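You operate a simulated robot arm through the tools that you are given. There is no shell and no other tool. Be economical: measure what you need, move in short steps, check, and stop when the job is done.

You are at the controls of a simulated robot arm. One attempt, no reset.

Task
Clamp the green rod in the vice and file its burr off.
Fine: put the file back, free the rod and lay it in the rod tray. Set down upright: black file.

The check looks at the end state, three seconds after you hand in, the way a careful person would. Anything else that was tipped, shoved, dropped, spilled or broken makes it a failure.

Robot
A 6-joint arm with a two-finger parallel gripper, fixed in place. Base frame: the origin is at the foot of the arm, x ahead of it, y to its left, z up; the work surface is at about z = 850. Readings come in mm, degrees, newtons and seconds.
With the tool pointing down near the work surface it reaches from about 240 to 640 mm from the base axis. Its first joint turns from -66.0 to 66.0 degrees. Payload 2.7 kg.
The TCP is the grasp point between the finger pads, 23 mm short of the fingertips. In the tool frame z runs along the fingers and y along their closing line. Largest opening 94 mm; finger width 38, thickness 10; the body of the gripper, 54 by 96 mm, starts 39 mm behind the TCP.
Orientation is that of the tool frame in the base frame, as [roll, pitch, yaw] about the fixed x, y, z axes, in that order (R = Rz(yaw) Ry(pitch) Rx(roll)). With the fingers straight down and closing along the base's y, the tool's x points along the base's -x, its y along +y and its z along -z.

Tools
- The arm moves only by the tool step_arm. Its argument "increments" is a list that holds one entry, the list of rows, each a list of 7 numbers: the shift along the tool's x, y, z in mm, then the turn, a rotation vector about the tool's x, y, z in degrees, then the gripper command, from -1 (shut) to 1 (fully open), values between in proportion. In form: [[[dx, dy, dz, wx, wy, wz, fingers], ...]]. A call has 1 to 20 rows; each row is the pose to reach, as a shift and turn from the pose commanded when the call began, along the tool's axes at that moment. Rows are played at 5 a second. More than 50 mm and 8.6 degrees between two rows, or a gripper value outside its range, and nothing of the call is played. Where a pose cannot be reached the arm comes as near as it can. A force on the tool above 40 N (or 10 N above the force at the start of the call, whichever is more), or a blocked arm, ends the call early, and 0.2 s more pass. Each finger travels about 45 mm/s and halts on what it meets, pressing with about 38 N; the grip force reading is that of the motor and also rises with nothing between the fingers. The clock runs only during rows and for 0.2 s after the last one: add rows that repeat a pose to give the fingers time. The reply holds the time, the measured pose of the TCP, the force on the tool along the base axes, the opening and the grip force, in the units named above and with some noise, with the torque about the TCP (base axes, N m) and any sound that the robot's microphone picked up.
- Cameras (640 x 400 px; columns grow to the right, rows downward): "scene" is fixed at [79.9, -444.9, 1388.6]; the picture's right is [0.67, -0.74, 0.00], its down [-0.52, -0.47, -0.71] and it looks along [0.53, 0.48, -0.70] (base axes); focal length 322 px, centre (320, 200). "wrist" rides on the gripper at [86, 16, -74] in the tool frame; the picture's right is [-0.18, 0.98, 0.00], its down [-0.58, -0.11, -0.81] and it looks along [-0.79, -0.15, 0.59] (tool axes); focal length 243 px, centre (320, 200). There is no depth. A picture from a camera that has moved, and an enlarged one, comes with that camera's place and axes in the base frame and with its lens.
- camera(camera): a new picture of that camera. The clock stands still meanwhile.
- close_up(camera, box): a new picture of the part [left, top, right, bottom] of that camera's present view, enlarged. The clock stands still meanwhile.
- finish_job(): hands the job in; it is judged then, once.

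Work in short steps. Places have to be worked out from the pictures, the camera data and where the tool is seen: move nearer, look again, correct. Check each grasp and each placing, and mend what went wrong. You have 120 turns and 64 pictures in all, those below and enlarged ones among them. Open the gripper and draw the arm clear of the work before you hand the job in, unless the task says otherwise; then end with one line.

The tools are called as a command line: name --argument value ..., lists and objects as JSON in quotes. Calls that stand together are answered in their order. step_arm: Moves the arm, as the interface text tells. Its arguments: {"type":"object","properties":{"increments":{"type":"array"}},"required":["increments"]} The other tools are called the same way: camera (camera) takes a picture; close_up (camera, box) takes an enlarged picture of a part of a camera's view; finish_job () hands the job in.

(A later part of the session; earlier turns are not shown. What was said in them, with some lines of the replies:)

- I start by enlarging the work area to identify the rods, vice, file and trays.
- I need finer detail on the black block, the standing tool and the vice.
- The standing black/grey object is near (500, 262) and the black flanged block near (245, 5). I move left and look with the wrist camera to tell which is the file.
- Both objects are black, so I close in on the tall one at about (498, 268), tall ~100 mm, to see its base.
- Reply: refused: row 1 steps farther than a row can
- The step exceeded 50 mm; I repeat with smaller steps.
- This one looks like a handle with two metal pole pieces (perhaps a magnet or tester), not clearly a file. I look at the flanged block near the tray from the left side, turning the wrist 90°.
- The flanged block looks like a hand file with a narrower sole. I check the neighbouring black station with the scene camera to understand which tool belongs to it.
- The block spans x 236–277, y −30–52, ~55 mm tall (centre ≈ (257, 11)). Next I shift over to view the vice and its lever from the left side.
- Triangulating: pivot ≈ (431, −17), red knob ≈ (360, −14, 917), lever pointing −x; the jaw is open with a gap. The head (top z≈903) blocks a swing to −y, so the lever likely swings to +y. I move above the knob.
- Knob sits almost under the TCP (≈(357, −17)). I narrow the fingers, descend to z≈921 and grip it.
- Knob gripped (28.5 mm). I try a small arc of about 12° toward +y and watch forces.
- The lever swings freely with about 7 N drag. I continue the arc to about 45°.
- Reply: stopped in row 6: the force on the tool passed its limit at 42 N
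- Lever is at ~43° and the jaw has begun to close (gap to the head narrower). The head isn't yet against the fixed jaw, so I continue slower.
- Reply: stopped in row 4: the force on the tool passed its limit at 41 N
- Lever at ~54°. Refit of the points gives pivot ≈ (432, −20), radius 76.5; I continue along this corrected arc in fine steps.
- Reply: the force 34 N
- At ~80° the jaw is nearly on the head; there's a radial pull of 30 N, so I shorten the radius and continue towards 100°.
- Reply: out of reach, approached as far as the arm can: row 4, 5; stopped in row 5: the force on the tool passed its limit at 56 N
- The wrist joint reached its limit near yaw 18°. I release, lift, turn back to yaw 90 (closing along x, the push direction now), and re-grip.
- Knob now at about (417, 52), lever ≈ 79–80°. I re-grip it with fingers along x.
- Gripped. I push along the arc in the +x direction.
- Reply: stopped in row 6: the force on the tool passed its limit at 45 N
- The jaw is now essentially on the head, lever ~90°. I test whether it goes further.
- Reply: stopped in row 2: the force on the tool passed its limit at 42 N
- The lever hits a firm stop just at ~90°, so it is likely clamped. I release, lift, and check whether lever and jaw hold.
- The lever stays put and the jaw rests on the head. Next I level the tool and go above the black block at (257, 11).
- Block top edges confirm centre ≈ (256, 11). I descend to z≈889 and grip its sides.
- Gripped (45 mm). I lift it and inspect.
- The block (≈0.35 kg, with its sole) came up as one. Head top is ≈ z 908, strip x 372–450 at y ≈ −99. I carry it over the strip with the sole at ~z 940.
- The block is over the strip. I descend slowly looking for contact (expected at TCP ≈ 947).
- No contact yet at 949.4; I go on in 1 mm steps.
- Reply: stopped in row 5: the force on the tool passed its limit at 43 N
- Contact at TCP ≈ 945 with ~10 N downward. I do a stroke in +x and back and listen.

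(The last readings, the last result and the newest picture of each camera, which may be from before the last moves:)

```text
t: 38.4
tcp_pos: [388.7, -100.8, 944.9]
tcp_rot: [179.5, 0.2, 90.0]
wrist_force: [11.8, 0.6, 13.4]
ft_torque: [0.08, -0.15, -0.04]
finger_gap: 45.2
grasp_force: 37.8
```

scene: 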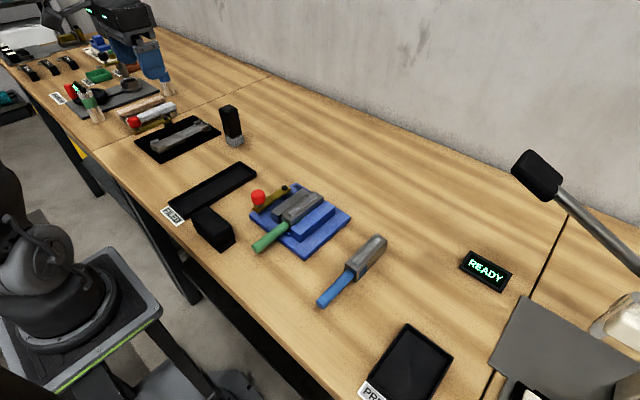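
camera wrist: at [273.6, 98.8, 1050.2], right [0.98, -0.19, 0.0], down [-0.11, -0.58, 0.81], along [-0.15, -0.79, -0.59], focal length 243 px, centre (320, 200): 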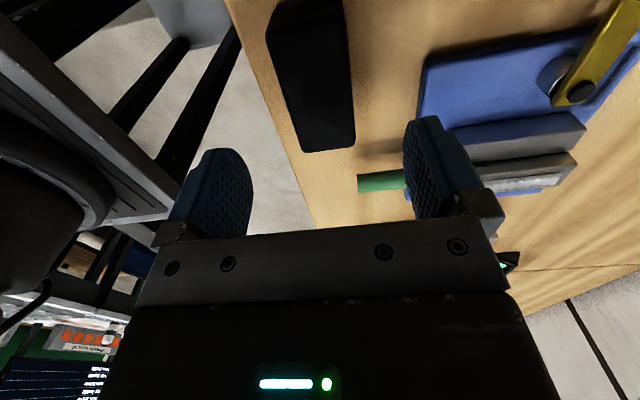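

No sound reported; I lift and move aside to inspect the strip.

step_arm --increments '[[[0, 0, -20, 0, 0, 0, -0.6], [20, -30, -40, 0, 0, 0, -0.6], [40, -60, -40, 0, 0, 0, -0.6], [60, -80, -40, 0, 0, 0, -0.6], [60, -80, -40, 0, 0, 0, -0.6]]]'

close_up --camera "scene" --box '[240, 170, 360, 260]'

```text
t: 39.6
tcp_pos: [306.8, -39.7, 986.1]
tcp_rot: [179.7, 0.0, 89.9]
wrist_force: [0.1, 0.2, -2.8]
ft_torque: [0.0, 0.01, 0.0]
finger_gap: 44.8
grasp_force: 37.8
```

```text
4.44 times, centred on (300, 215) of scene
camera zoom: at [79.9, -444.9, 1388.6], right [0.67, -0.74, 0.0], down [-0.52, -0.47, -0.71], along [0.53, 0.48, -0.7], focal length 1430 px, centre (409, 133)
```

zoom: 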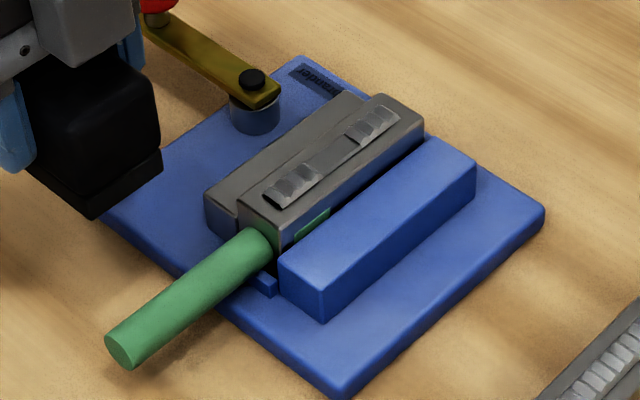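

It is the file: the middle of the burr is gone, both ends remain, and the rod held still. I return and do longer strokes.

step_arm --increments '[[[-20, 25, 0, 0, 0, 0, -0.6], [-40, 50, 0, 0, 0, 0, -0.6], [-61, 75, 0, 0, 0, 0, -0.6], [-61, 75, 20, 0, 0, 0, -0.6], [-61, 75, 32, 0, 0, 0, -0.6], [-61, 75, 36, 0, 0, 0, -0.6], [-61, 75, 38, 0, 0, 0, -0.6], [-61, 75, 40, 0, 0, 0, -0.6], [-61, 75, 41, 0, 0, 0, -0.6]]]'

```text
t: 41.6
tcp_pos: [381.4, -100.7, 942.9]
tcp_rot: [179.7, 0.1, 90.0]
wrist_force: [-7.4, 2.5, 20.5]
ft_torque: [0.15, 0.77, -0.08]
finger_gap: 44.9
grasp_force: 37.7
```

Contact with ~23 N. I stroke over the full length, x 368–456, two passes.

step_arm --increments '[[[0, -7, -0.3, 0, 0, 0, -0.6], [0, -13, -0.3, 0, 0, 0, -0.6], [0, -4, -0.3, 0, 0, 0, -0.6], [0, 5, -0.3, 0, 0, 0, -0.6], [0, 14, -0.3, 0, 0, 0, -0.6], [0, 23, -0.3, 0, 0, 0, -0.6], [0, 32, -0.3, 0, 0, 0, -0.6], [0, 41, -0.3, 0, 0, 0, -0.6], [0, 50, -0.3, 0, 0, 0, -0.6], [0, 59, -0.3, 0, 0, 0, -0.6], [0, 68, -0.3, 0, 0, 0, -0.6], [0, 75, -0.3, 0, 0, 0, -0.6], [0, 66, -0.3, 0, 0, 0, -0.6], [0, 57, -0.3, 0, 0, 0, -0.6], [0, 66, -0.3, 0, 0, 0, -0.6], [0, 75, -0.3, 0, 0, 0, -0.6]]]'

close_up --camera "scene" --box '[240, 170, 360, 260]'

```text
t: 42.5
tcp_pos: [374.1, -103.2, 944.9]
tcp_rot: [-179.7, -0.1, 90.0]
wrist_force: [-6.5, 0.7, 8.3]
ft_torque: [0.04, 0.05, 0.06]
finger_gap: 44.7
grasp_force: 38.0
stopped in row 4: the force on the tool passed its limit at 49 N (the readings are from after the stop); the commanded pose is now the measured one
```

```text
4.44 times, centred on (300, 215) of scene
camera zoom: at [79.6, -444.9, 1388.6], right [0.67, -0.74, 0.0], down [-0.52, -0.47, -0.71], along [0.53, 0.48, -0.7], focal length 1430 px, centre (409, 133)
```

zoom: 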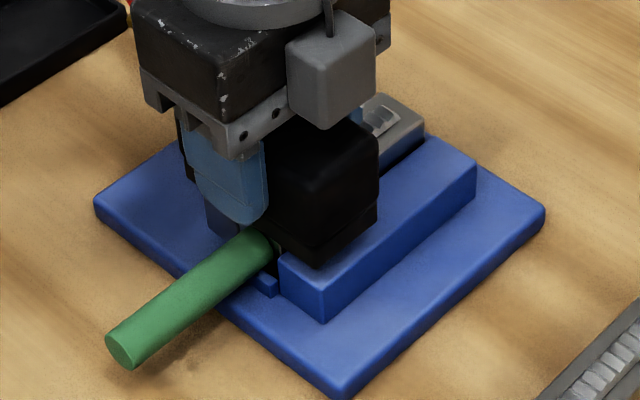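

The burr edge caught at higher load. I stroke with lighter pressure over the near end.

step_arm --increments '[[[1, -4, -0.3, 0, 0, 0, -0.6], [2, -8, -0.3, 0, 0, 0, -0.6], [2, -4, -0.3, 0, 0, 0, -0.6], [2, 0, -0.3, 0, 0, 0, -0.6], [2, 5, -0.3, 0, 0, 0, -0.6], [2, 10, -0.3, 0, 0, 0, -0.6], [2, 5, -0.3, 0, 0, 0, -0.6], [2, 0, -0.3, 0, 0, 0, -0.6], [2, -6, -0.3, 0, 0, 0, -0.6], [2, 0, -0.3, 0, 0, 0, -0.6], [2, 6, -0.3, 0, 0, 0, -0.6], [2, 12, -0.3, 0, 0, 0, -0.6]]]'

```text
t: 44.8
tcp_pos: [371.1, -100.5, 945.3]
tcp_rot: [-178.9, -0.1, 89.9]
wrist_force: [-8.3, 1.8, 8.8]
ft_torque: [-0.03, 0.04, 0.02]
finger_gap: 44.9
grasp_force: 38.3
stopped in row 11: the force on the tool passed its limit at 49 N (the readings are from after the stop); the commanded pose is now the measured one
```

It jams when moving +x around x≈371. I lift and inspect.

step_arm --increments '[[[0, 0, -20, 0, 0, 0, -0.6], [20, -20, -40, 0, 0, 0, -0.6], [40, -45, -40, 0, 0, 0, -0.6], [60, -65, -40, 0, 0, 0, -0.6], [60, -65, -40, 0, 0, 0, -0.6]]]'

close_up --camera "scene" --box '[250, 180, 340, 250]'

```text
t: 46.0
tcp_pos: [308.2, -40.2, 986.0]
tcp_rot: [-179.1, -0.1, 89.8]
wrist_force: [0.4, 0.5, -2.6]
ft_torque: [0.01, 0.02, 0.0]
finger_gap: 44.7
grasp_force: 37.7
```

```text
5.71 times, centred on (295, 215) of scene
camera zoom: at [79.9, -444.9, 1388.6], right [0.67, -0.74, 0.0], down [-0.52, -0.47, -0.71], along [0.53, 0.48, -0.7], focal length 1838 px, centre (463, 114)
```

zoom: 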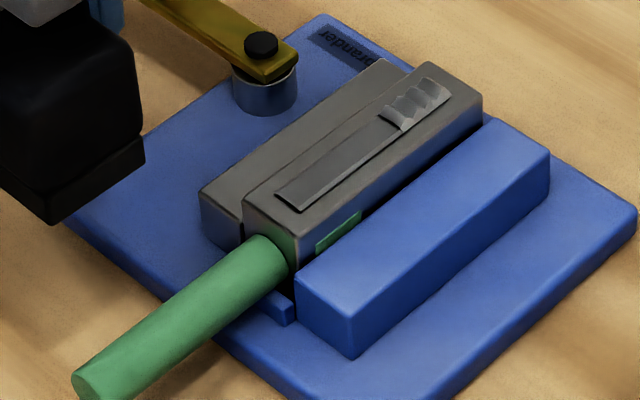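

The near end is clean; three teeth remain at the far end (x≈427–450). I level the tool, go over it and descend.

step_arm --increments '[[[-20, 30, 0, -0.9, 0, 0, -0.6], [-40, 60, 0, -0.9, 0, 0, -0.6], [-60, 95, 0, -0.9, 0, 0, -0.6], [-60, 126, 0, -0.9, 0, 0, -0.6], [-60, 126, 20, -0.9, 0, 0, -0.6], [-60, 126, 34, -0.9, 0, 0, -0.6], [-60, 126, 37, -0.9, 0, 0, -0.6], [-60, 126, 39, -0.9, 0, 0, -0.6], [-60, 126, 40, -0.9, 0, 0, -0.6]]]'

```text
t: 48.0
tcp_pos: [432.8, -100.8, 944.4]
tcp_rot: [180.0, 0.0, 89.8]
wrist_force: [-4.2, 1.2, 10.4]
ft_torque: [-0.03, 0.03, -0.03]
finger_gap: 44.8
grasp_force: 37.8
```

step_arm --increments '[[[0, 4, 0, 0, 0, 0, -0.6], [0, 8, 0, 0, 0, 0, -0.6], [0, 12, 0, 0, 0, 0, -0.6], [0, 8, 0, 0, 0, 0, -0.6], [0, 4, 0, 0, 0, 0, -0.6], [0, 0, 0, 0, 0, 0, -0.6], [0, -4, 0, 0, 0, 0, -0.6], [0, 0, 0, 0, 0, 0, -0.6], [0, 4, 0, 0, 0, 0, -0.6], [0, 8, 0, 0, 0, 0, -0.6], [0, 13, 0, 0, 0, 0, -0.6], [0, 8, 0, 0, 0, 0, -0.6], [0, 4, 0, 0, 0, 0, -0.6], [0, 0, 0, 0, 0, 0, -0.6]]]'

```text
t: 48.7
tcp_pos: [441.2, -101.7, 945.1]
tcp_rot: [-179.4, -0.1, 89.9]
wrist_force: [-7.2, 1.1, 8.1]
ft_torque: [0.0, 0.1, 0.04]
finger_gap: 44.8
grasp_force: 37.6
stopped in row 3: the force on the tool passed its limit at 44 N (the readings are from after the stop); the commanded pose is now the measured one
```

Stopped in the +x direction; I go lighter and stroke mostly in −x.

step_arm --increments '[[[0, -3, -0.2, 0, 0, 0, -0.6], [0, -7, -0.2, 0, 0, 0, -0.6], [0, -11, -0.2, 0, 0, 0, -0.6], [0, -8, -0.4, 0, 0, 0, -0.6], [0, -4, -0.4, 0, 0, 0, -0.6], [0, 0, -0.4, 0, 0, 0, -0.6], [0, 3, -0.4, 0, 0, 0, -0.6], [0, 0, -0.2, 0, 0, 0, -0.6], [0, -4, -0.2, 0, 0, 0, -0.6], [0, -8, -0.2, 0, 0, 0, -0.6], [0, -12, -0.2, 0, 0, 0, -0.6], [0, -6, -0.4, 0, 0, 0, -0.6], [0, 0, -0.4, 0, 0, 0, -0.6], [0, 5, -0.4, 0, 0, 0, -0.6], [0, 0, -0.2, 0, 0, 0, -0.6], [0, -6, -0.2, 0, 0, 0, -0.6]]]'

```text
t: 52.1
tcp_pos: [438.2, -101.8, 944.1]
tcp_rot: [-179.7, -0.1, 89.9]
wrist_force: [4.6, 0.8, 2.5]
ft_torque: [0.0, -0.27, 0.07]
finger_gap: 44.9
grasp_force: 37.5
```

Strokes completed. I lift clear and inspect.

step_arm --increments '[[[0, 0, -20, 0, 0, 0, -0.6], [15, -30, -40, 0, 0, 0, -0.6], [30, -60, -40, 0, 0, 0, -0.6], [45, -90, -40, 0, 0, 0, -0.6], [60, -125, -40, 0, 0, 0, -0.6], [60, -125, -40, 0, 0, 0, -0.6]]]'

close_up --camera "scene" --box '[250, 180, 340, 250]'

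```text
t: 53.5
tcp_pos: [311.1, -40.7, 984.6]
tcp_rot: [-179.5, -0.1, 89.9]
wrist_force: [0.1, 0.2, -2.2]
ft_torque: [-0.01, 0.02, 0.0]
finger_gap: 45.0
grasp_force: 38.1
```

```text
5.71 times, centred on (295, 215) of scene
camera zoom: at [79.9, -444.9, 1388.6], right [0.67, -0.74, 0.0], down [-0.52, -0.47, -0.71], along [0.53, 0.48, -0.7], focal length 1838 px, centre (463, 114)
```

zoom: 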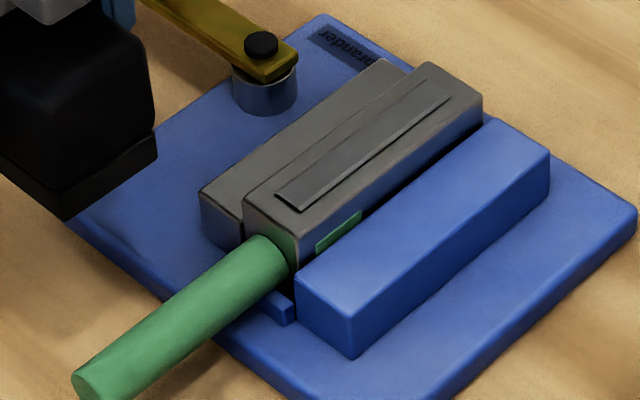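

The burr is fully filed off. I put the file back at (256.5, 11): move above, then lower to TCP ≈ 889.

step_arm --increments '[[[20, -20, 0, -0.5, 0, 0, -0.6], [40, -40, 0, -0.5, 0, 0, -0.6], [51.5, -54.5, 0, -0.5, 0, 0, -0.6], [51.5, -54.5, 30, -0.5, 0, 0, -0.6], [51.5, -54.5, 60, -0.5, 0, 0, -0.6], [51.5, -54.5, 85, -0.5, 0, 0, -0.6], [51.5, -54.5, 90, -0.5, 0, 0, -0.6], [51.5, -54.5, 92, -0.5, 0, 0, -0.6], [51.5, -54.5, 92, -0.5, 0, 0, -0.6]]]'

```text
t: 55.5
tcp_pos: [257.4, 10.2, 894.9]
tcp_rot: [180.0, -0.1, 89.9]
wrist_force: [0.4, 0.1, -2.4]
ft_torque: [0.0, -0.01, 0.01]
finger_gap: 44.7
grasp_force: 38.0
```

step_arm --increments '[[[0, 0, 2, 0, 0, 0, -0.6], [0, 0, 4, 0, 0, 0, -0.6], [0, 0, 5, 0, 0, 0, -0.6], [0, 0, 5.5, 0, 0, 0, -0.6], [0, 0, 5.5, 0, 0, 0, -0.6]]]'

```text
t: 56.7
tcp_pos: [257.5, 10.7, 888.4]
tcp_rot: [180.0, -0.1, 89.8]
wrist_force: [-2.9, -0.4, 9.6]
ft_torque: [-0.58, 0.13, -0.13]
finger_gap: 44.7
grasp_force: 38.1
```

Contact made at the original height. I open slowly, back off upward and look.

step_arm --increments '[[[0, 0, -0.5, 0, 0, 0, 0.1], [0, 0, -0.5, 0, 0, 0, 0.4], [0, 0, -0.5, 0, 0, 0, 0.8], [0, 0, -0.5, 0, 0, 0, 0.8], [0, 0, -25, 0, 0, 0, 0.8], [0, 0, -60, 0, 0, 0, 0.8], [0, 0, -95, 0, 0, 0, 0.8], [0, 20, -120, 0, 0, 0, 0.8], [0, 40, -120, 0, 0, 0, 0.8], [0, 40, -120, 0, 0, 0, 0.8]]]'

camera --camera "scene"

camera --camera "wrist"

```text
t: 58.9
tcp_pos: [298.2, 10.7, 1009.1]
tcp_rot: [-180.0, -0.1, 89.9]
wrist_force: [0.0, -0.5, 0.2]
ft_torque: [-0.04, -0.02, 0.0]
finger_gap: 84.4
grasp_force: 0.0
```

```text
20 pictures are left
```

scene: 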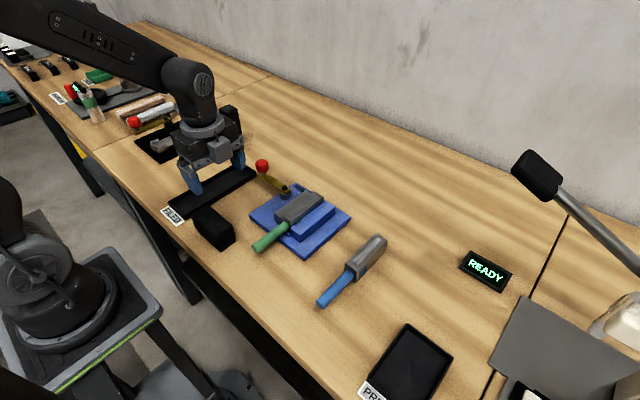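

```text
19 pictures are left
camera wrist: at [314.6, 97.2, 1083.3], right [0.98, -0.19, 0.0], down [-0.11, -0.58, 0.81], along [-0.15, -0.79, -0.59], focal length 243 px, centre (320, 200)
```

wrist: 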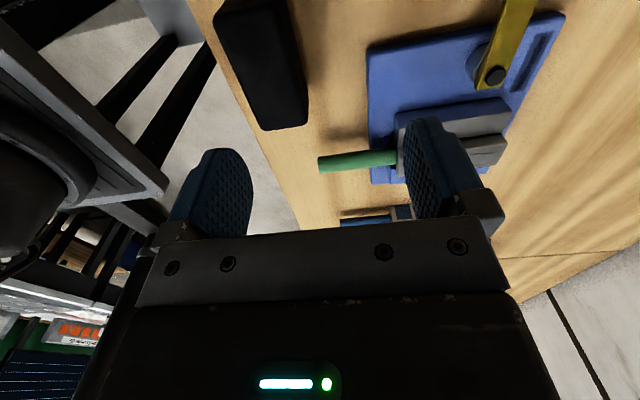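

The file stands upright in its place. Next: unclamp. I go above the knob at about (427, 54).

step_arm --increments '[[[10, 30, 0, 0, 0, 0, 0.3], [20, 60, 0, 0, 0, 0, 0.3], [32, 95, 0, 0, 0, 0, 0.3], [43, 127, 0, 0, 0, 0, 0.3], [43, 127, 25, 0, 0, 0, 0.3], [43, 127, 48, 0, 0, 0, 0.3], [43, 127, 48, 0, 0, 0, 0.3]]]'

camera --camera "wrist"

```text
t: 60.5
tcp_pos: [424.2, 54.5, 959.2]
tcp_rot: [180.0, -0.1, 89.9]
wrist_force: [1.1, -0.4, -0.4]
ft_torque: [-0.03, 0.05, 0.01]
finger_gap: 61.1
grasp_force: 0.0
```

```text
18 pictures are left
camera wrist: at [441.6, 140.5, 1034.8], right [0.98, -0.19, 0.0], down [-0.11, -0.58, 0.81], along [-0.15, -0.79, -0.59], focal length 243 px, centre (320, 200)
```

wrist: 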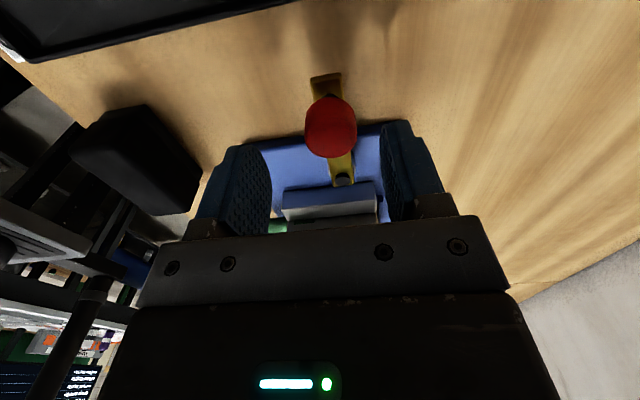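

Knob at ≈ (431, 54), lever at 90°. I grip it.

step_arm --increments '[[[0, 6.5, 0, 0, 0, 0, 0.3], [0, 6.5, 14, 0, 0, 0, 0.3], [0, 6.5, 28, 0, 0, 0, 0.3], [0, 6.5, 37.5, 0, 0, 0, 0.3], [0, 6.5, 37.5, 0, 0, 0, -0.2], [0, 6.5, 37.5, 0, 0, 0, -0.5], [0, 6.5, 37.5, 0, 0, 0, -0.8], [0, 6.5, 37.5, 0, 0, 0, -0.8]]]'

```text
t: 62.3
tcp_pos: [429.7, 53.5, 922.2]
tcp_rot: [-180.0, -0.1, 89.9]
wrist_force: [-5.7, 0.5, 0.3]
ft_torque: [-0.12, -0.3, -0.03]
finger_gap: 29.5
grasp_force: 44.8
```

I swing the lever back along the arc (pivot ≈ (431.5, −21), r 75), turning the tool along with it.

step_arm --increments '[[[-0.1, -2.6, 0, 0, 0, -2, -0.8], [-0.3, -5.2, 0, 0, 0, -4, -0.8], [-0.7, -8.4, 0, 0, 0, -6.5, -0.8], [-1.1, -11.7, 0, 0, 0, -9, -0.8], [-1.8, -14.9, 0, 0, 0, -11.5, -0.8], [-2.6, -18.1, 0, 0, 0, -14, -0.8], [-3.5, -21.3, 0, 0, 0, -16.5, -0.8], [-4.5, -24.4, 0, 0, 0, -19, -0.8], [-5.7, -27.4, 0, 0, 0, -21.5, -0.8], [-7, -30.4, 0, 0, 0, -24, -0.8], [-8.5, -33.3, 0, 0, 0, -26.5, -0.8], [-10, -36.2, 0, 0, 0, -29, -0.8], [-11.8, -39, 0, 0, 0, -31.5, -0.8], [-13.6, -41.7, 0, 0, 0, -34, -0.8], [-15.5, -44.3, 0, 0, 0, -36.5, -0.8], [-17.5, -46.9, 0, 0, 0, -39, -0.8]]]'

```text
t: 65.7
tcp_pos: [382.0, 37.6, 922.5]
tcp_rot: [-180.0, -0.1, 128.9]
wrist_force: [-17.2, 24.6, 1.9]
ft_torque: [-0.03, -0.4, 0.09]
finger_gap: 29.9
grasp_force: 44.6
```

The lever follows (θ≈50°), with a radial preload outward; I widen the radius a little and continue to ~10°.

step_arm --increments '[[[3.2, -2.2, 0, 0, 0, -1, -0.8], [2.8, -6.2, 0, 0, 0, -4, -0.8], [2.3, -9.5, 0, 0, 0, -6.5, -0.8], [1.8, -12.9, 0, 0, 0, -9, -0.8], [1, -16.1, 0, 0, 0, -11.5, -0.8], [0.3, -19.4, 0, 0, 0, -14, -0.8], [-0.8, -22.6, 0, 0, 0, -16.5, -0.8], [-1.9, -25.8, 0, 0, 0, -19, -0.8], [-3.2, -28.9, 0, 0, 0, -21.5, -0.8], [-4.6, -32, 0, 0, 0, -24, -0.8], [-6.3, -34.9, 0, 0, 0, -27, -0.8], [-8, -37.8, 0, 0, 0, -30, -0.8], [-10, -40.5, 0, 0, 0, -32.5, -0.8], [-11.9, -43.3, 0, 0, 0, -35, -0.8], [-14.1, -45.8, 0, 0, 0, -37.5, -0.8], [-16.4, -48.2, 0, 0, 0, -40, -0.8]]]'

close_up --camera "scene" --box '[240, 170, 360, 260]'

```text
t: 69.1
tcp_pos: [356.1, -5.6, 921.9]
tcp_rot: [179.9, 0.1, 169.1]
wrist_force: [0.1, 4.4, 7.9]
ft_torque: [-0.36, -0.99, 0.24]
finger_gap: 29.6
grasp_force: 45.2
```

```text
4.44 times, centred on (300, 215) of scene
camera zoom: at [79.8, -444.8, 1388.6], right [0.67, -0.74, 0.0], down [-0.52, -0.47, -0.71], along [0.53, 0.48, -0.7], focal length 1430 px, centre (409, 133)
```

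zoom: 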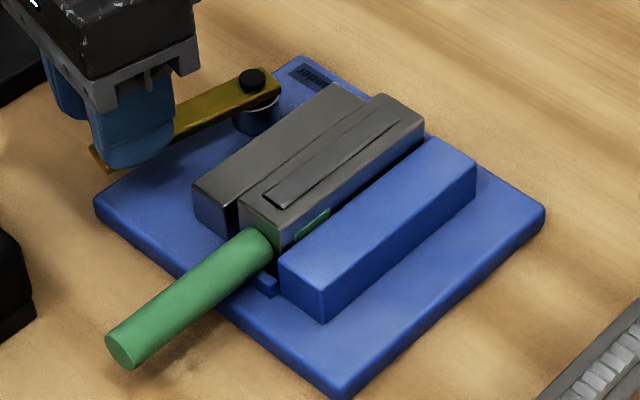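

The jaw has opened. I bring the lever nearly to its original place with a last small move, then release and lift.

step_arm --increments '[[[-0.5, -2.5, 0, 0, 0, 0, -0.8], [-1, -5, 0, 0, 0, 0, -0.8], [-1.5, -7.5, 0, 0, 0, 0, -0.8], [-1.5, -7.5, 0, 0, 0, 0, -0.8], [-1.5, -7.5, 0, 0, 0, 0, -0.4], [-1.5, -7.5, 0, 0, 0, 0, -0.15], [-1.5, -7.5, -20, 0, 0, 0, -0.15], [-1.5, -7.5, -50, 0, 0, 0, 0.2], [-1.5, -7.5, -85, 0, 0, 0, 0.2], [-1.5, -7.5, -85, 0, 0, 0, 0.2]]]'

camera --camera "wrist"

```text
t: 71.3
tcp_pos: [355.2, -14.3, 1008.4]
tcp_rot: [179.9, 0.0, 169.0]
wrist_force: [0.1, 0.1, 0.3]
ft_torque: [-0.03, 0.03, 0.0]
finger_gap: 56.7
grasp_force: 0.0
```

```text
16 pictures are left
camera wrist: at [274.5, 18.7, 1083.4], right [0.37, 0.93, 0.0], down [0.55, -0.22, 0.81], along [0.75, -0.3, -0.59], focal length 243 px, centre (320, 200)
```

wrist: 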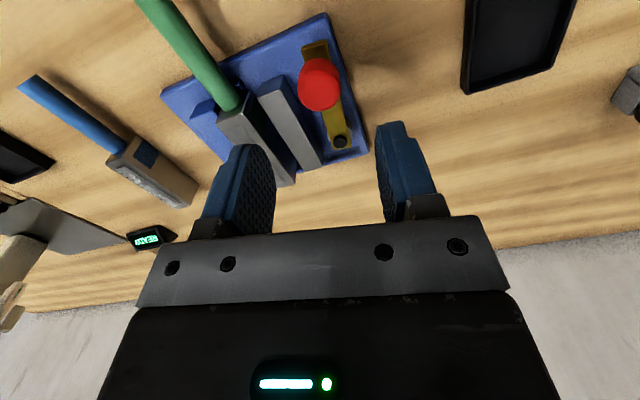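

The lever is back in the open position. I inspect the head and jaws closely to plan the grasp.

close_up --camera "wrist" --box '[130, 0, 390, 190]'

close_up --camera "scene" --box '[250, 180, 340, 250]'

```text
2.11 times, centred on (260, 95) of wrist
camera zoom: at [274.5, 18.7, 1083.4], right [0.37, 0.93, 0.0], down [0.55, -0.22, 0.81], along [0.75, -0.3, -0.59], focal length 511 px, centre (446, 421)
```

zoom: 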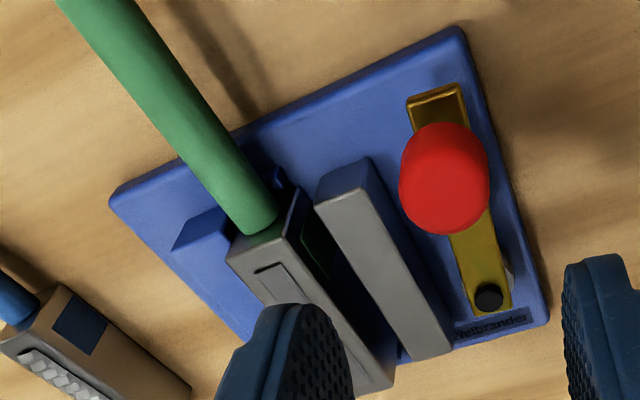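

```text
5.71 times, centred on (295, 215) of scene
camera zoom: at [79.9, -444.9, 1388.6], right [0.67, -0.74, 0.0], down [-0.52, -0.47, -0.71], along [0.53, 0.48, -0.7], focal length 1838 px, centre (463, 114)
```

zoom: 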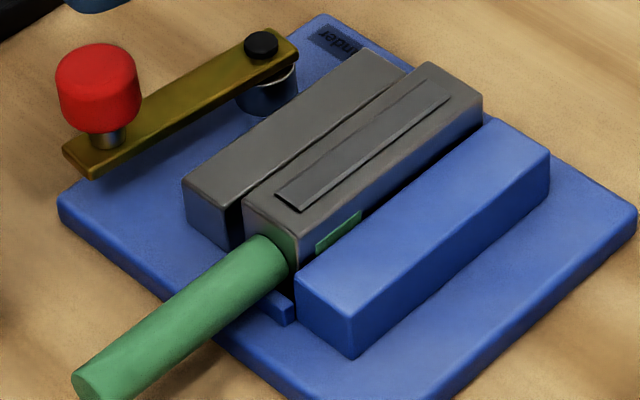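

Measured: head x 360–457, y −112…−85, top z≈906; jaws top ≈ 890, so ~16 mm of head sticks out. I'll grip it there at x≈400 with fingers closing along y. First move above it.

step_arm --increments '[[[-20, -25, 0, 0, 0, -4, 0.4], [-40, -50, 0, 0, 0, -8, 0.4], [-60.2, -73.9, 0, 0, 0, -11, 0.4], [-60.2, -73.9, 25, 0, 0, -11, 0.4], [-60.2, -73.9, 50, 0, 0, -11, 0.4], [-60.2, -73.9, 50, 0, 0, -11, 0.4]]]'

camera --camera "wrist"

```text
t: 72.7
tcp_pos: [400.3, -98.6, 957.8]
tcp_rot: [179.9, 0.1, 179.9]
wrist_force: [-0.4, 0.3, -0.6]
ft_torque: [-0.02, -0.01, 0.0]
finger_gap: 65.9
grasp_force: 0.1
```

```text
13 pictures are left
camera wrist: at [316.0, -81.9, 1032.5], right [0.19, 0.98, 0.0], down [0.58, -0.11, 0.81], along [0.79, -0.15, -0.59], focal length 243 px, centre (320, 200)
```

wrist: 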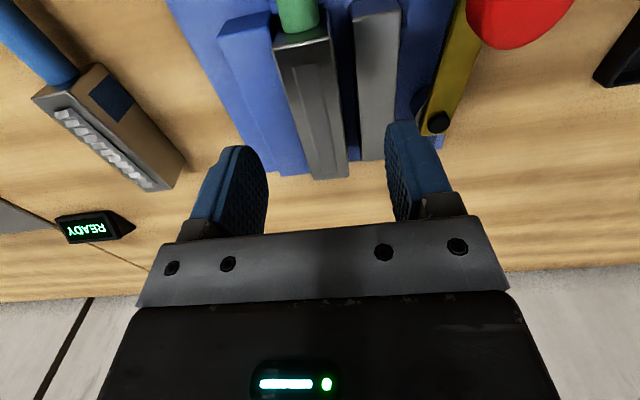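

Aligned: head centre y ≈ −99.5, x 361–458. I descend to TCP z≈917 and close on the protruding part.

step_arm --increments '[[[0, -0.8, 15, 0, 0, 0, 0.2], [0, -0.8, 28, 0, 0, 0, 0.1], [0, -0.8, 36, 0, 0, 0, 0.1], [0, -0.8, 41, 0, 0, 0, 0.1], [0, -0.8, 41, 0, 0, 0, 0.1], [0, -0.8, 41, 0, 0, 0, -0.2], [0, -0.8, 41, 0, 0, 0, -0.5], [0, -0.8, 41, 0, 0, 0, -0.8], [0, -0.8, 41, 0, 0, 0, -0.8]]]'

close_up --camera "scene" --box '[240, 170, 360, 260]'

```text
t: 74.7
tcp_pos: [401.4, -99.0, 916.3]
tcp_rot: [179.8, 0.1, -179.9]
wrist_force: [-0.1, -0.2, 0.3]
ft_torque: [-0.02, 0.0, 0.02]
finger_gap: 29.5
grasp_force: 38.1
```

```text
4.44 times, centred on (300, 215) of scene
camera zoom: at [79.9, -444.9, 1388.6], right [0.67, -0.74, 0.0], down [-0.52, -0.47, -0.71], along [0.53, 0.48, -0.7], focal length 1430 px, centre (409, 133)
```

zoom: 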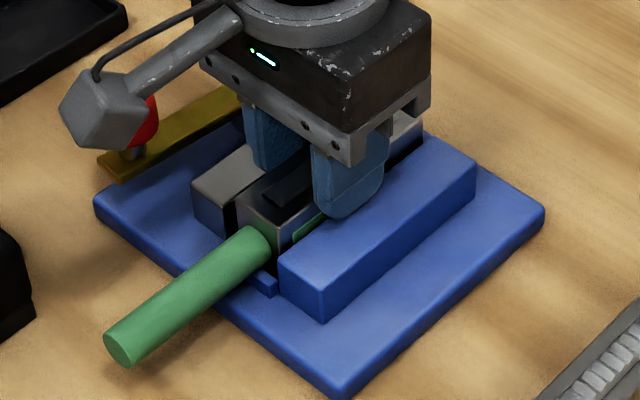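

Gripped at 29.5 mm. I lift in small steps and check.

step_arm --increments '[[[0, 0, -4, 0, 0, 0, -0.8], [0, 0, -10, 0, 0, 0, -0.8], [0, 0, -20, 0, 0, 0, -0.8], [0, 0, -35, 0, 0, 0, -0.8], [0, 0, -55, 0, 0, 0, -0.8], [0, 0, -80, 0, 0, 0, -0.8], [0, 0, -80, 0, 0, 0, -0.8]]]'

close_up --camera "scene" --box '[220, 110, 380, 230]'

```text
t: 76.3
tcp_pos: [400.8, -99.8, 997.1]
tcp_rot: [180.0, 0.0, 179.9]
wrist_force: [0.1, -0.5, -2.3]
ft_torque: [0.05, -0.03, 0.0]
finger_gap: 29.7
grasp_force: 38.1
```

```text
3.33 times, centred on (300, 170) of scene
camera zoom: at [79.9, -444.9, 1388.6], right [0.67, -0.74, 0.0], down [-0.52, -0.47, -0.71], along [0.53, 0.48, -0.7], focal length 1072 px, centre (387, 300)
```

zoom: 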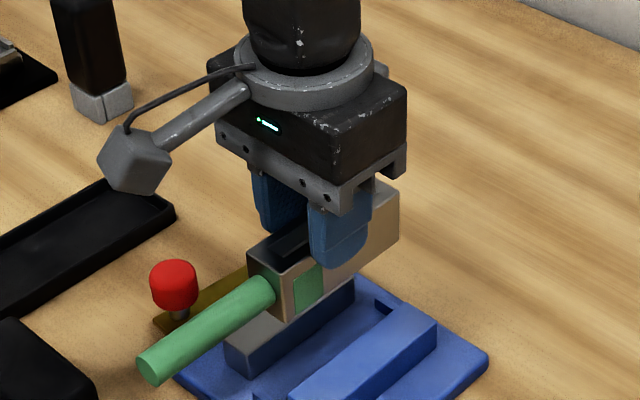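

The rod is held level and clear of the vice. I raise it a bit and carry it over the FILED tray (x 238–440, y 101–170).

step_arm --increments '[[[0, 0, -30, 0, 0, 0, -0.8], [5, 40, -30, 0, 0, 0, -0.8], [10, 80, -30, 0, 0, 0, -0.8], [15, 120, -30, 0, 0, 0, -0.8], [20, 160, -30, 0, 0, 0, -0.8], [25, 200, -30, 0, 0, 0, -0.8], [27, 234, -30, 0, 0, 0, -0.8], [27, 234, -30, 0, 0, 0, -0.8]]]'

camera --camera "wrist"

camera --camera "scene"

```text
t: 78.1
tcp_pos: [375.2, 135.4, 1027.3]
tcp_rot: [179.9, 0.2, 179.8]
wrist_force: [-0.1, 0.1, -2.4]
ft_torque: [0.0, -0.03, -0.02]
finger_gap: 29.5
grasp_force: 38.5
```

```text
10 pictures are left
camera wrist: at [289.2, 151.5, 1101.7], right [0.19, 0.98, 0.0], down [0.58, -0.11, 0.81], along [0.79, -0.15, -0.59], focal length 243 px, centre (320, 200)
```

wrist: 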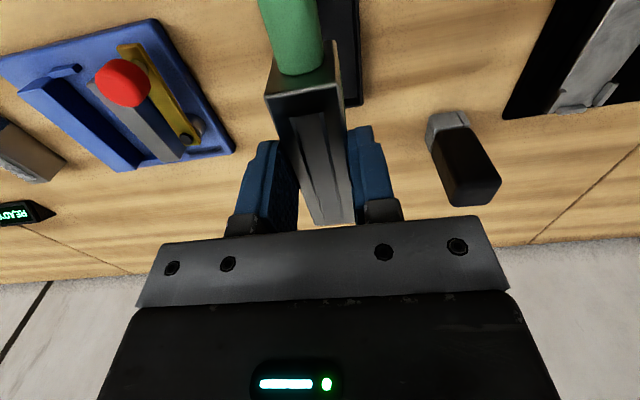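

```text
9 pictures are left
```

scene: 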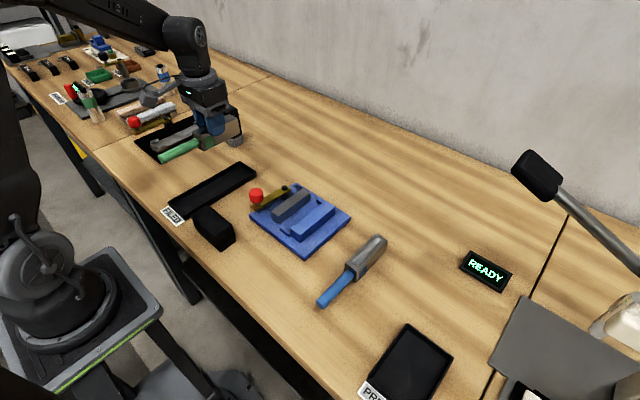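

I take an enlarged view of the tray, now unobstructed, for precise corners.

close_up --camera "scene" --box '[155, 150, 265, 230]'

```text
5.00 times, centred on (210, 190) of scene
camera zoom: at [79.9, -444.9, 1388.6], right [0.67, -0.74, 0.0], down [-0.52, -0.47, -0.71], along [0.53, 0.48, -0.7], focal length 1609 px, centre (870, 250)
```

zoom: 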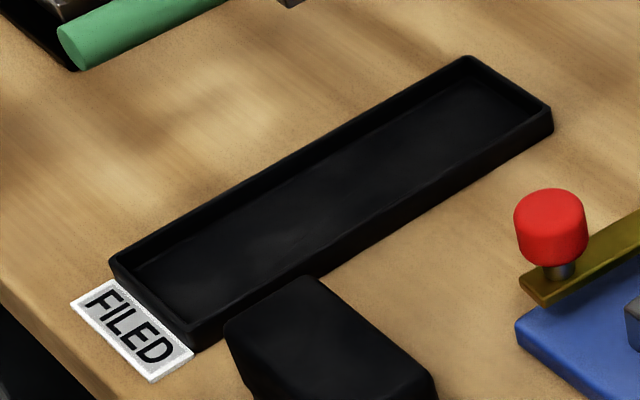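

Tray outer x 236–442, y 101.5–169, so centre ≈ (339.5, 135); the rod's centre is 34 mm behind the TCP, so TCP x ≈ 374. I lower there.

step_arm --increments '[[[1, 0, 0, 0, 0, 0, -0.8], [1, 0, 25, 0, 0, 0, -0.8], [1, 0, 50, 0, 0, 0, -0.8], [1, 0, 75, 0, 0, 0, -0.8], [1, 0, 95, 0, 0, 0, -0.8], [1, 0, 100, 0, 0, 0, -0.8], [1, 0, 100, 0, 0, 0, -0.8]]]'

close_up --camera "scene" --box '[155, 130, 285, 230]'

```text
t: 79.7
tcp_pos: [374.8, 134.1, 926.0]
tcp_rot: [180.0, 0.1, 179.9]
wrist_force: [0.8, -0.6, -2.8]
ft_torque: [-0.01, -0.02, 0.01]
finger_gap: 29.5
grasp_force: 38.0
```

```text
4.00 times, centred on (220, 180) of scene
camera zoom: at [79.9, -444.9, 1388.6], right [0.67, -0.74, 0.0], down [-0.52, -0.47, -0.71], along [0.53, 0.48, -0.7], focal length 1287 px, centre (720, 280)
```

zoom: 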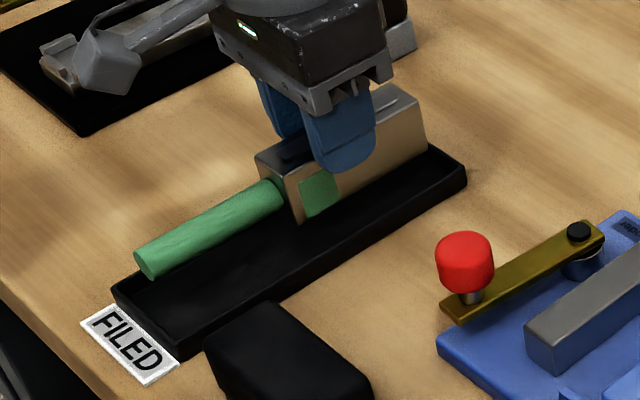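

Well aligned over the tray. I lower in small steps until contact.

step_arm --increments '[[[0, 0, 4, 0, 0, 0, -0.8], [0, 0, 8, 0, 0, 0, -0.8], [0, 0, 11, 0, 0, 0, -0.8], [0, 0, 13, 0, 0, 0, -0.8], [0, 0, 15, 0, 0, 0, -0.8], [0, 0, 16, 0, 0, 0, -0.8], [0, 0, 16, 0, 0, 0, -0.8]]]'

```text
t: 81.3
tcp_pos: [373.3, 136.0, 911.0]
tcp_rot: [179.9, 0.0, 179.8]
wrist_force: [-0.2, 0.2, -2.5]
ft_torque: [-0.02, 0.01, -0.02]
finger_gap: 29.5
grasp_force: 38.1
```

step_arm --increments '[[[0, 0, 1.5, 0, 0, 0, -0.8], [0, 0, 3, 0, 0, 0, -0.8], [0, 0, 4.5, 0, 0, 0, -0.8], [0, 0, 6, 0, 0, 0, -0.8], [0, 0, 7, 0, 0, 0, -0.8], [0, 0, 7, 0, 0, 0, -0.8]]]'

```text
t: 82.7
tcp_pos: [373.6, 134.7, 905.2]
tcp_rot: [179.9, 0.0, 179.9]
wrist_force: [-2.2, -1.4, 8.2]
ft_torque: [-0.09, 0.51, 0.05]
finger_gap: 29.4
grasp_force: 38.1
```

Contact at TCP ≈ 905. I release, retreat upward and check.

step_arm --increments '[[[0, 0, -0.5, 0, 0, 0, -0.2], [0, 0, -0.5, 0, 0, 0, 0.1], [0, 0, -0.5, 0, 0, 0, 0.1], [0, 0, -20, 0, 0, 0, 0.1], [0, 0, -50, 0, 0, 0, 0.1], [0, 0, -90, 0, 0, 0, 0.3], [0, 0, -130, 0, 0, 0, 0.5], [0, 0, -170, 0, 0, 0, 0.5], [0, -40, -190, 0, 0, 0, 0.5], [0, -80, -190, 0, 0, 0, 0.5]]]'

camera --camera "scene"

close_up --camera "scene" --box '[145, 130, 295, 260]'

```text
t: 84.9
tcp_pos: [373.3, 54.6, 1095.9]
tcp_rot: [179.9, 0.0, -180.0]
wrist_force: [-0.3, 0.2, 0.2]
ft_torque: [0.03, -0.01, 0.01]
finger_gap: 70.6
grasp_force: 0.1
```

```text
6 pictures are left
```

scene: 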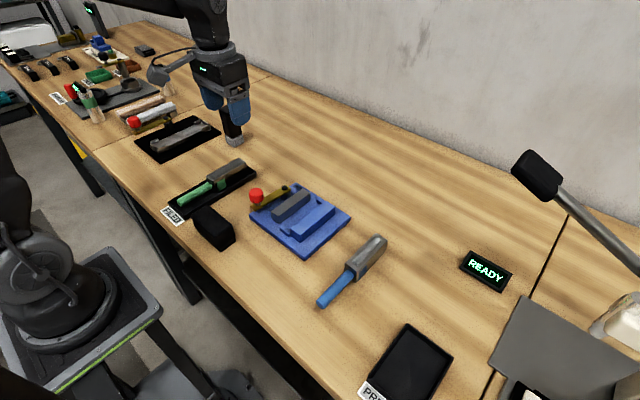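

```text
3.08 times, centred on (220, 195) of scene
camera zoom: at [79.9, -444.9, 1388.6], right [0.67, -0.74, 0.0], down [-0.52, -0.47, -0.71], along [0.53, 0.48, -0.7], focal length 990 px, centre (628, 215)
```

zoom: 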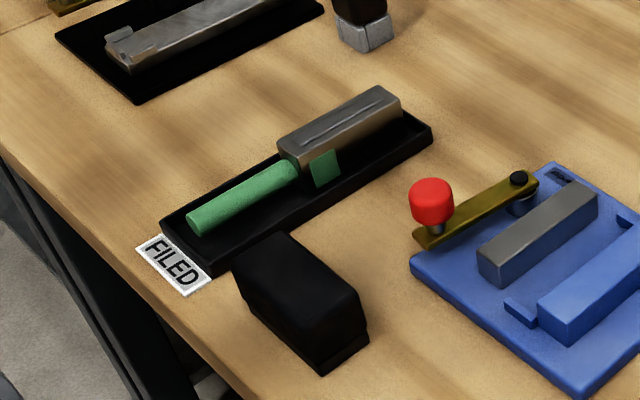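

The filed rod lies in the FILED tray, the black file stands upright in its place, the vice lever is open, and the arm is clear with its gripper open. I hand in.

finish_job

```text
The job is handed in.
```

The green rod's burr is fully filed off and the rod lies in the FILED tray. The black file is back upright in its place, the vice lever is open, and the arm is clear.
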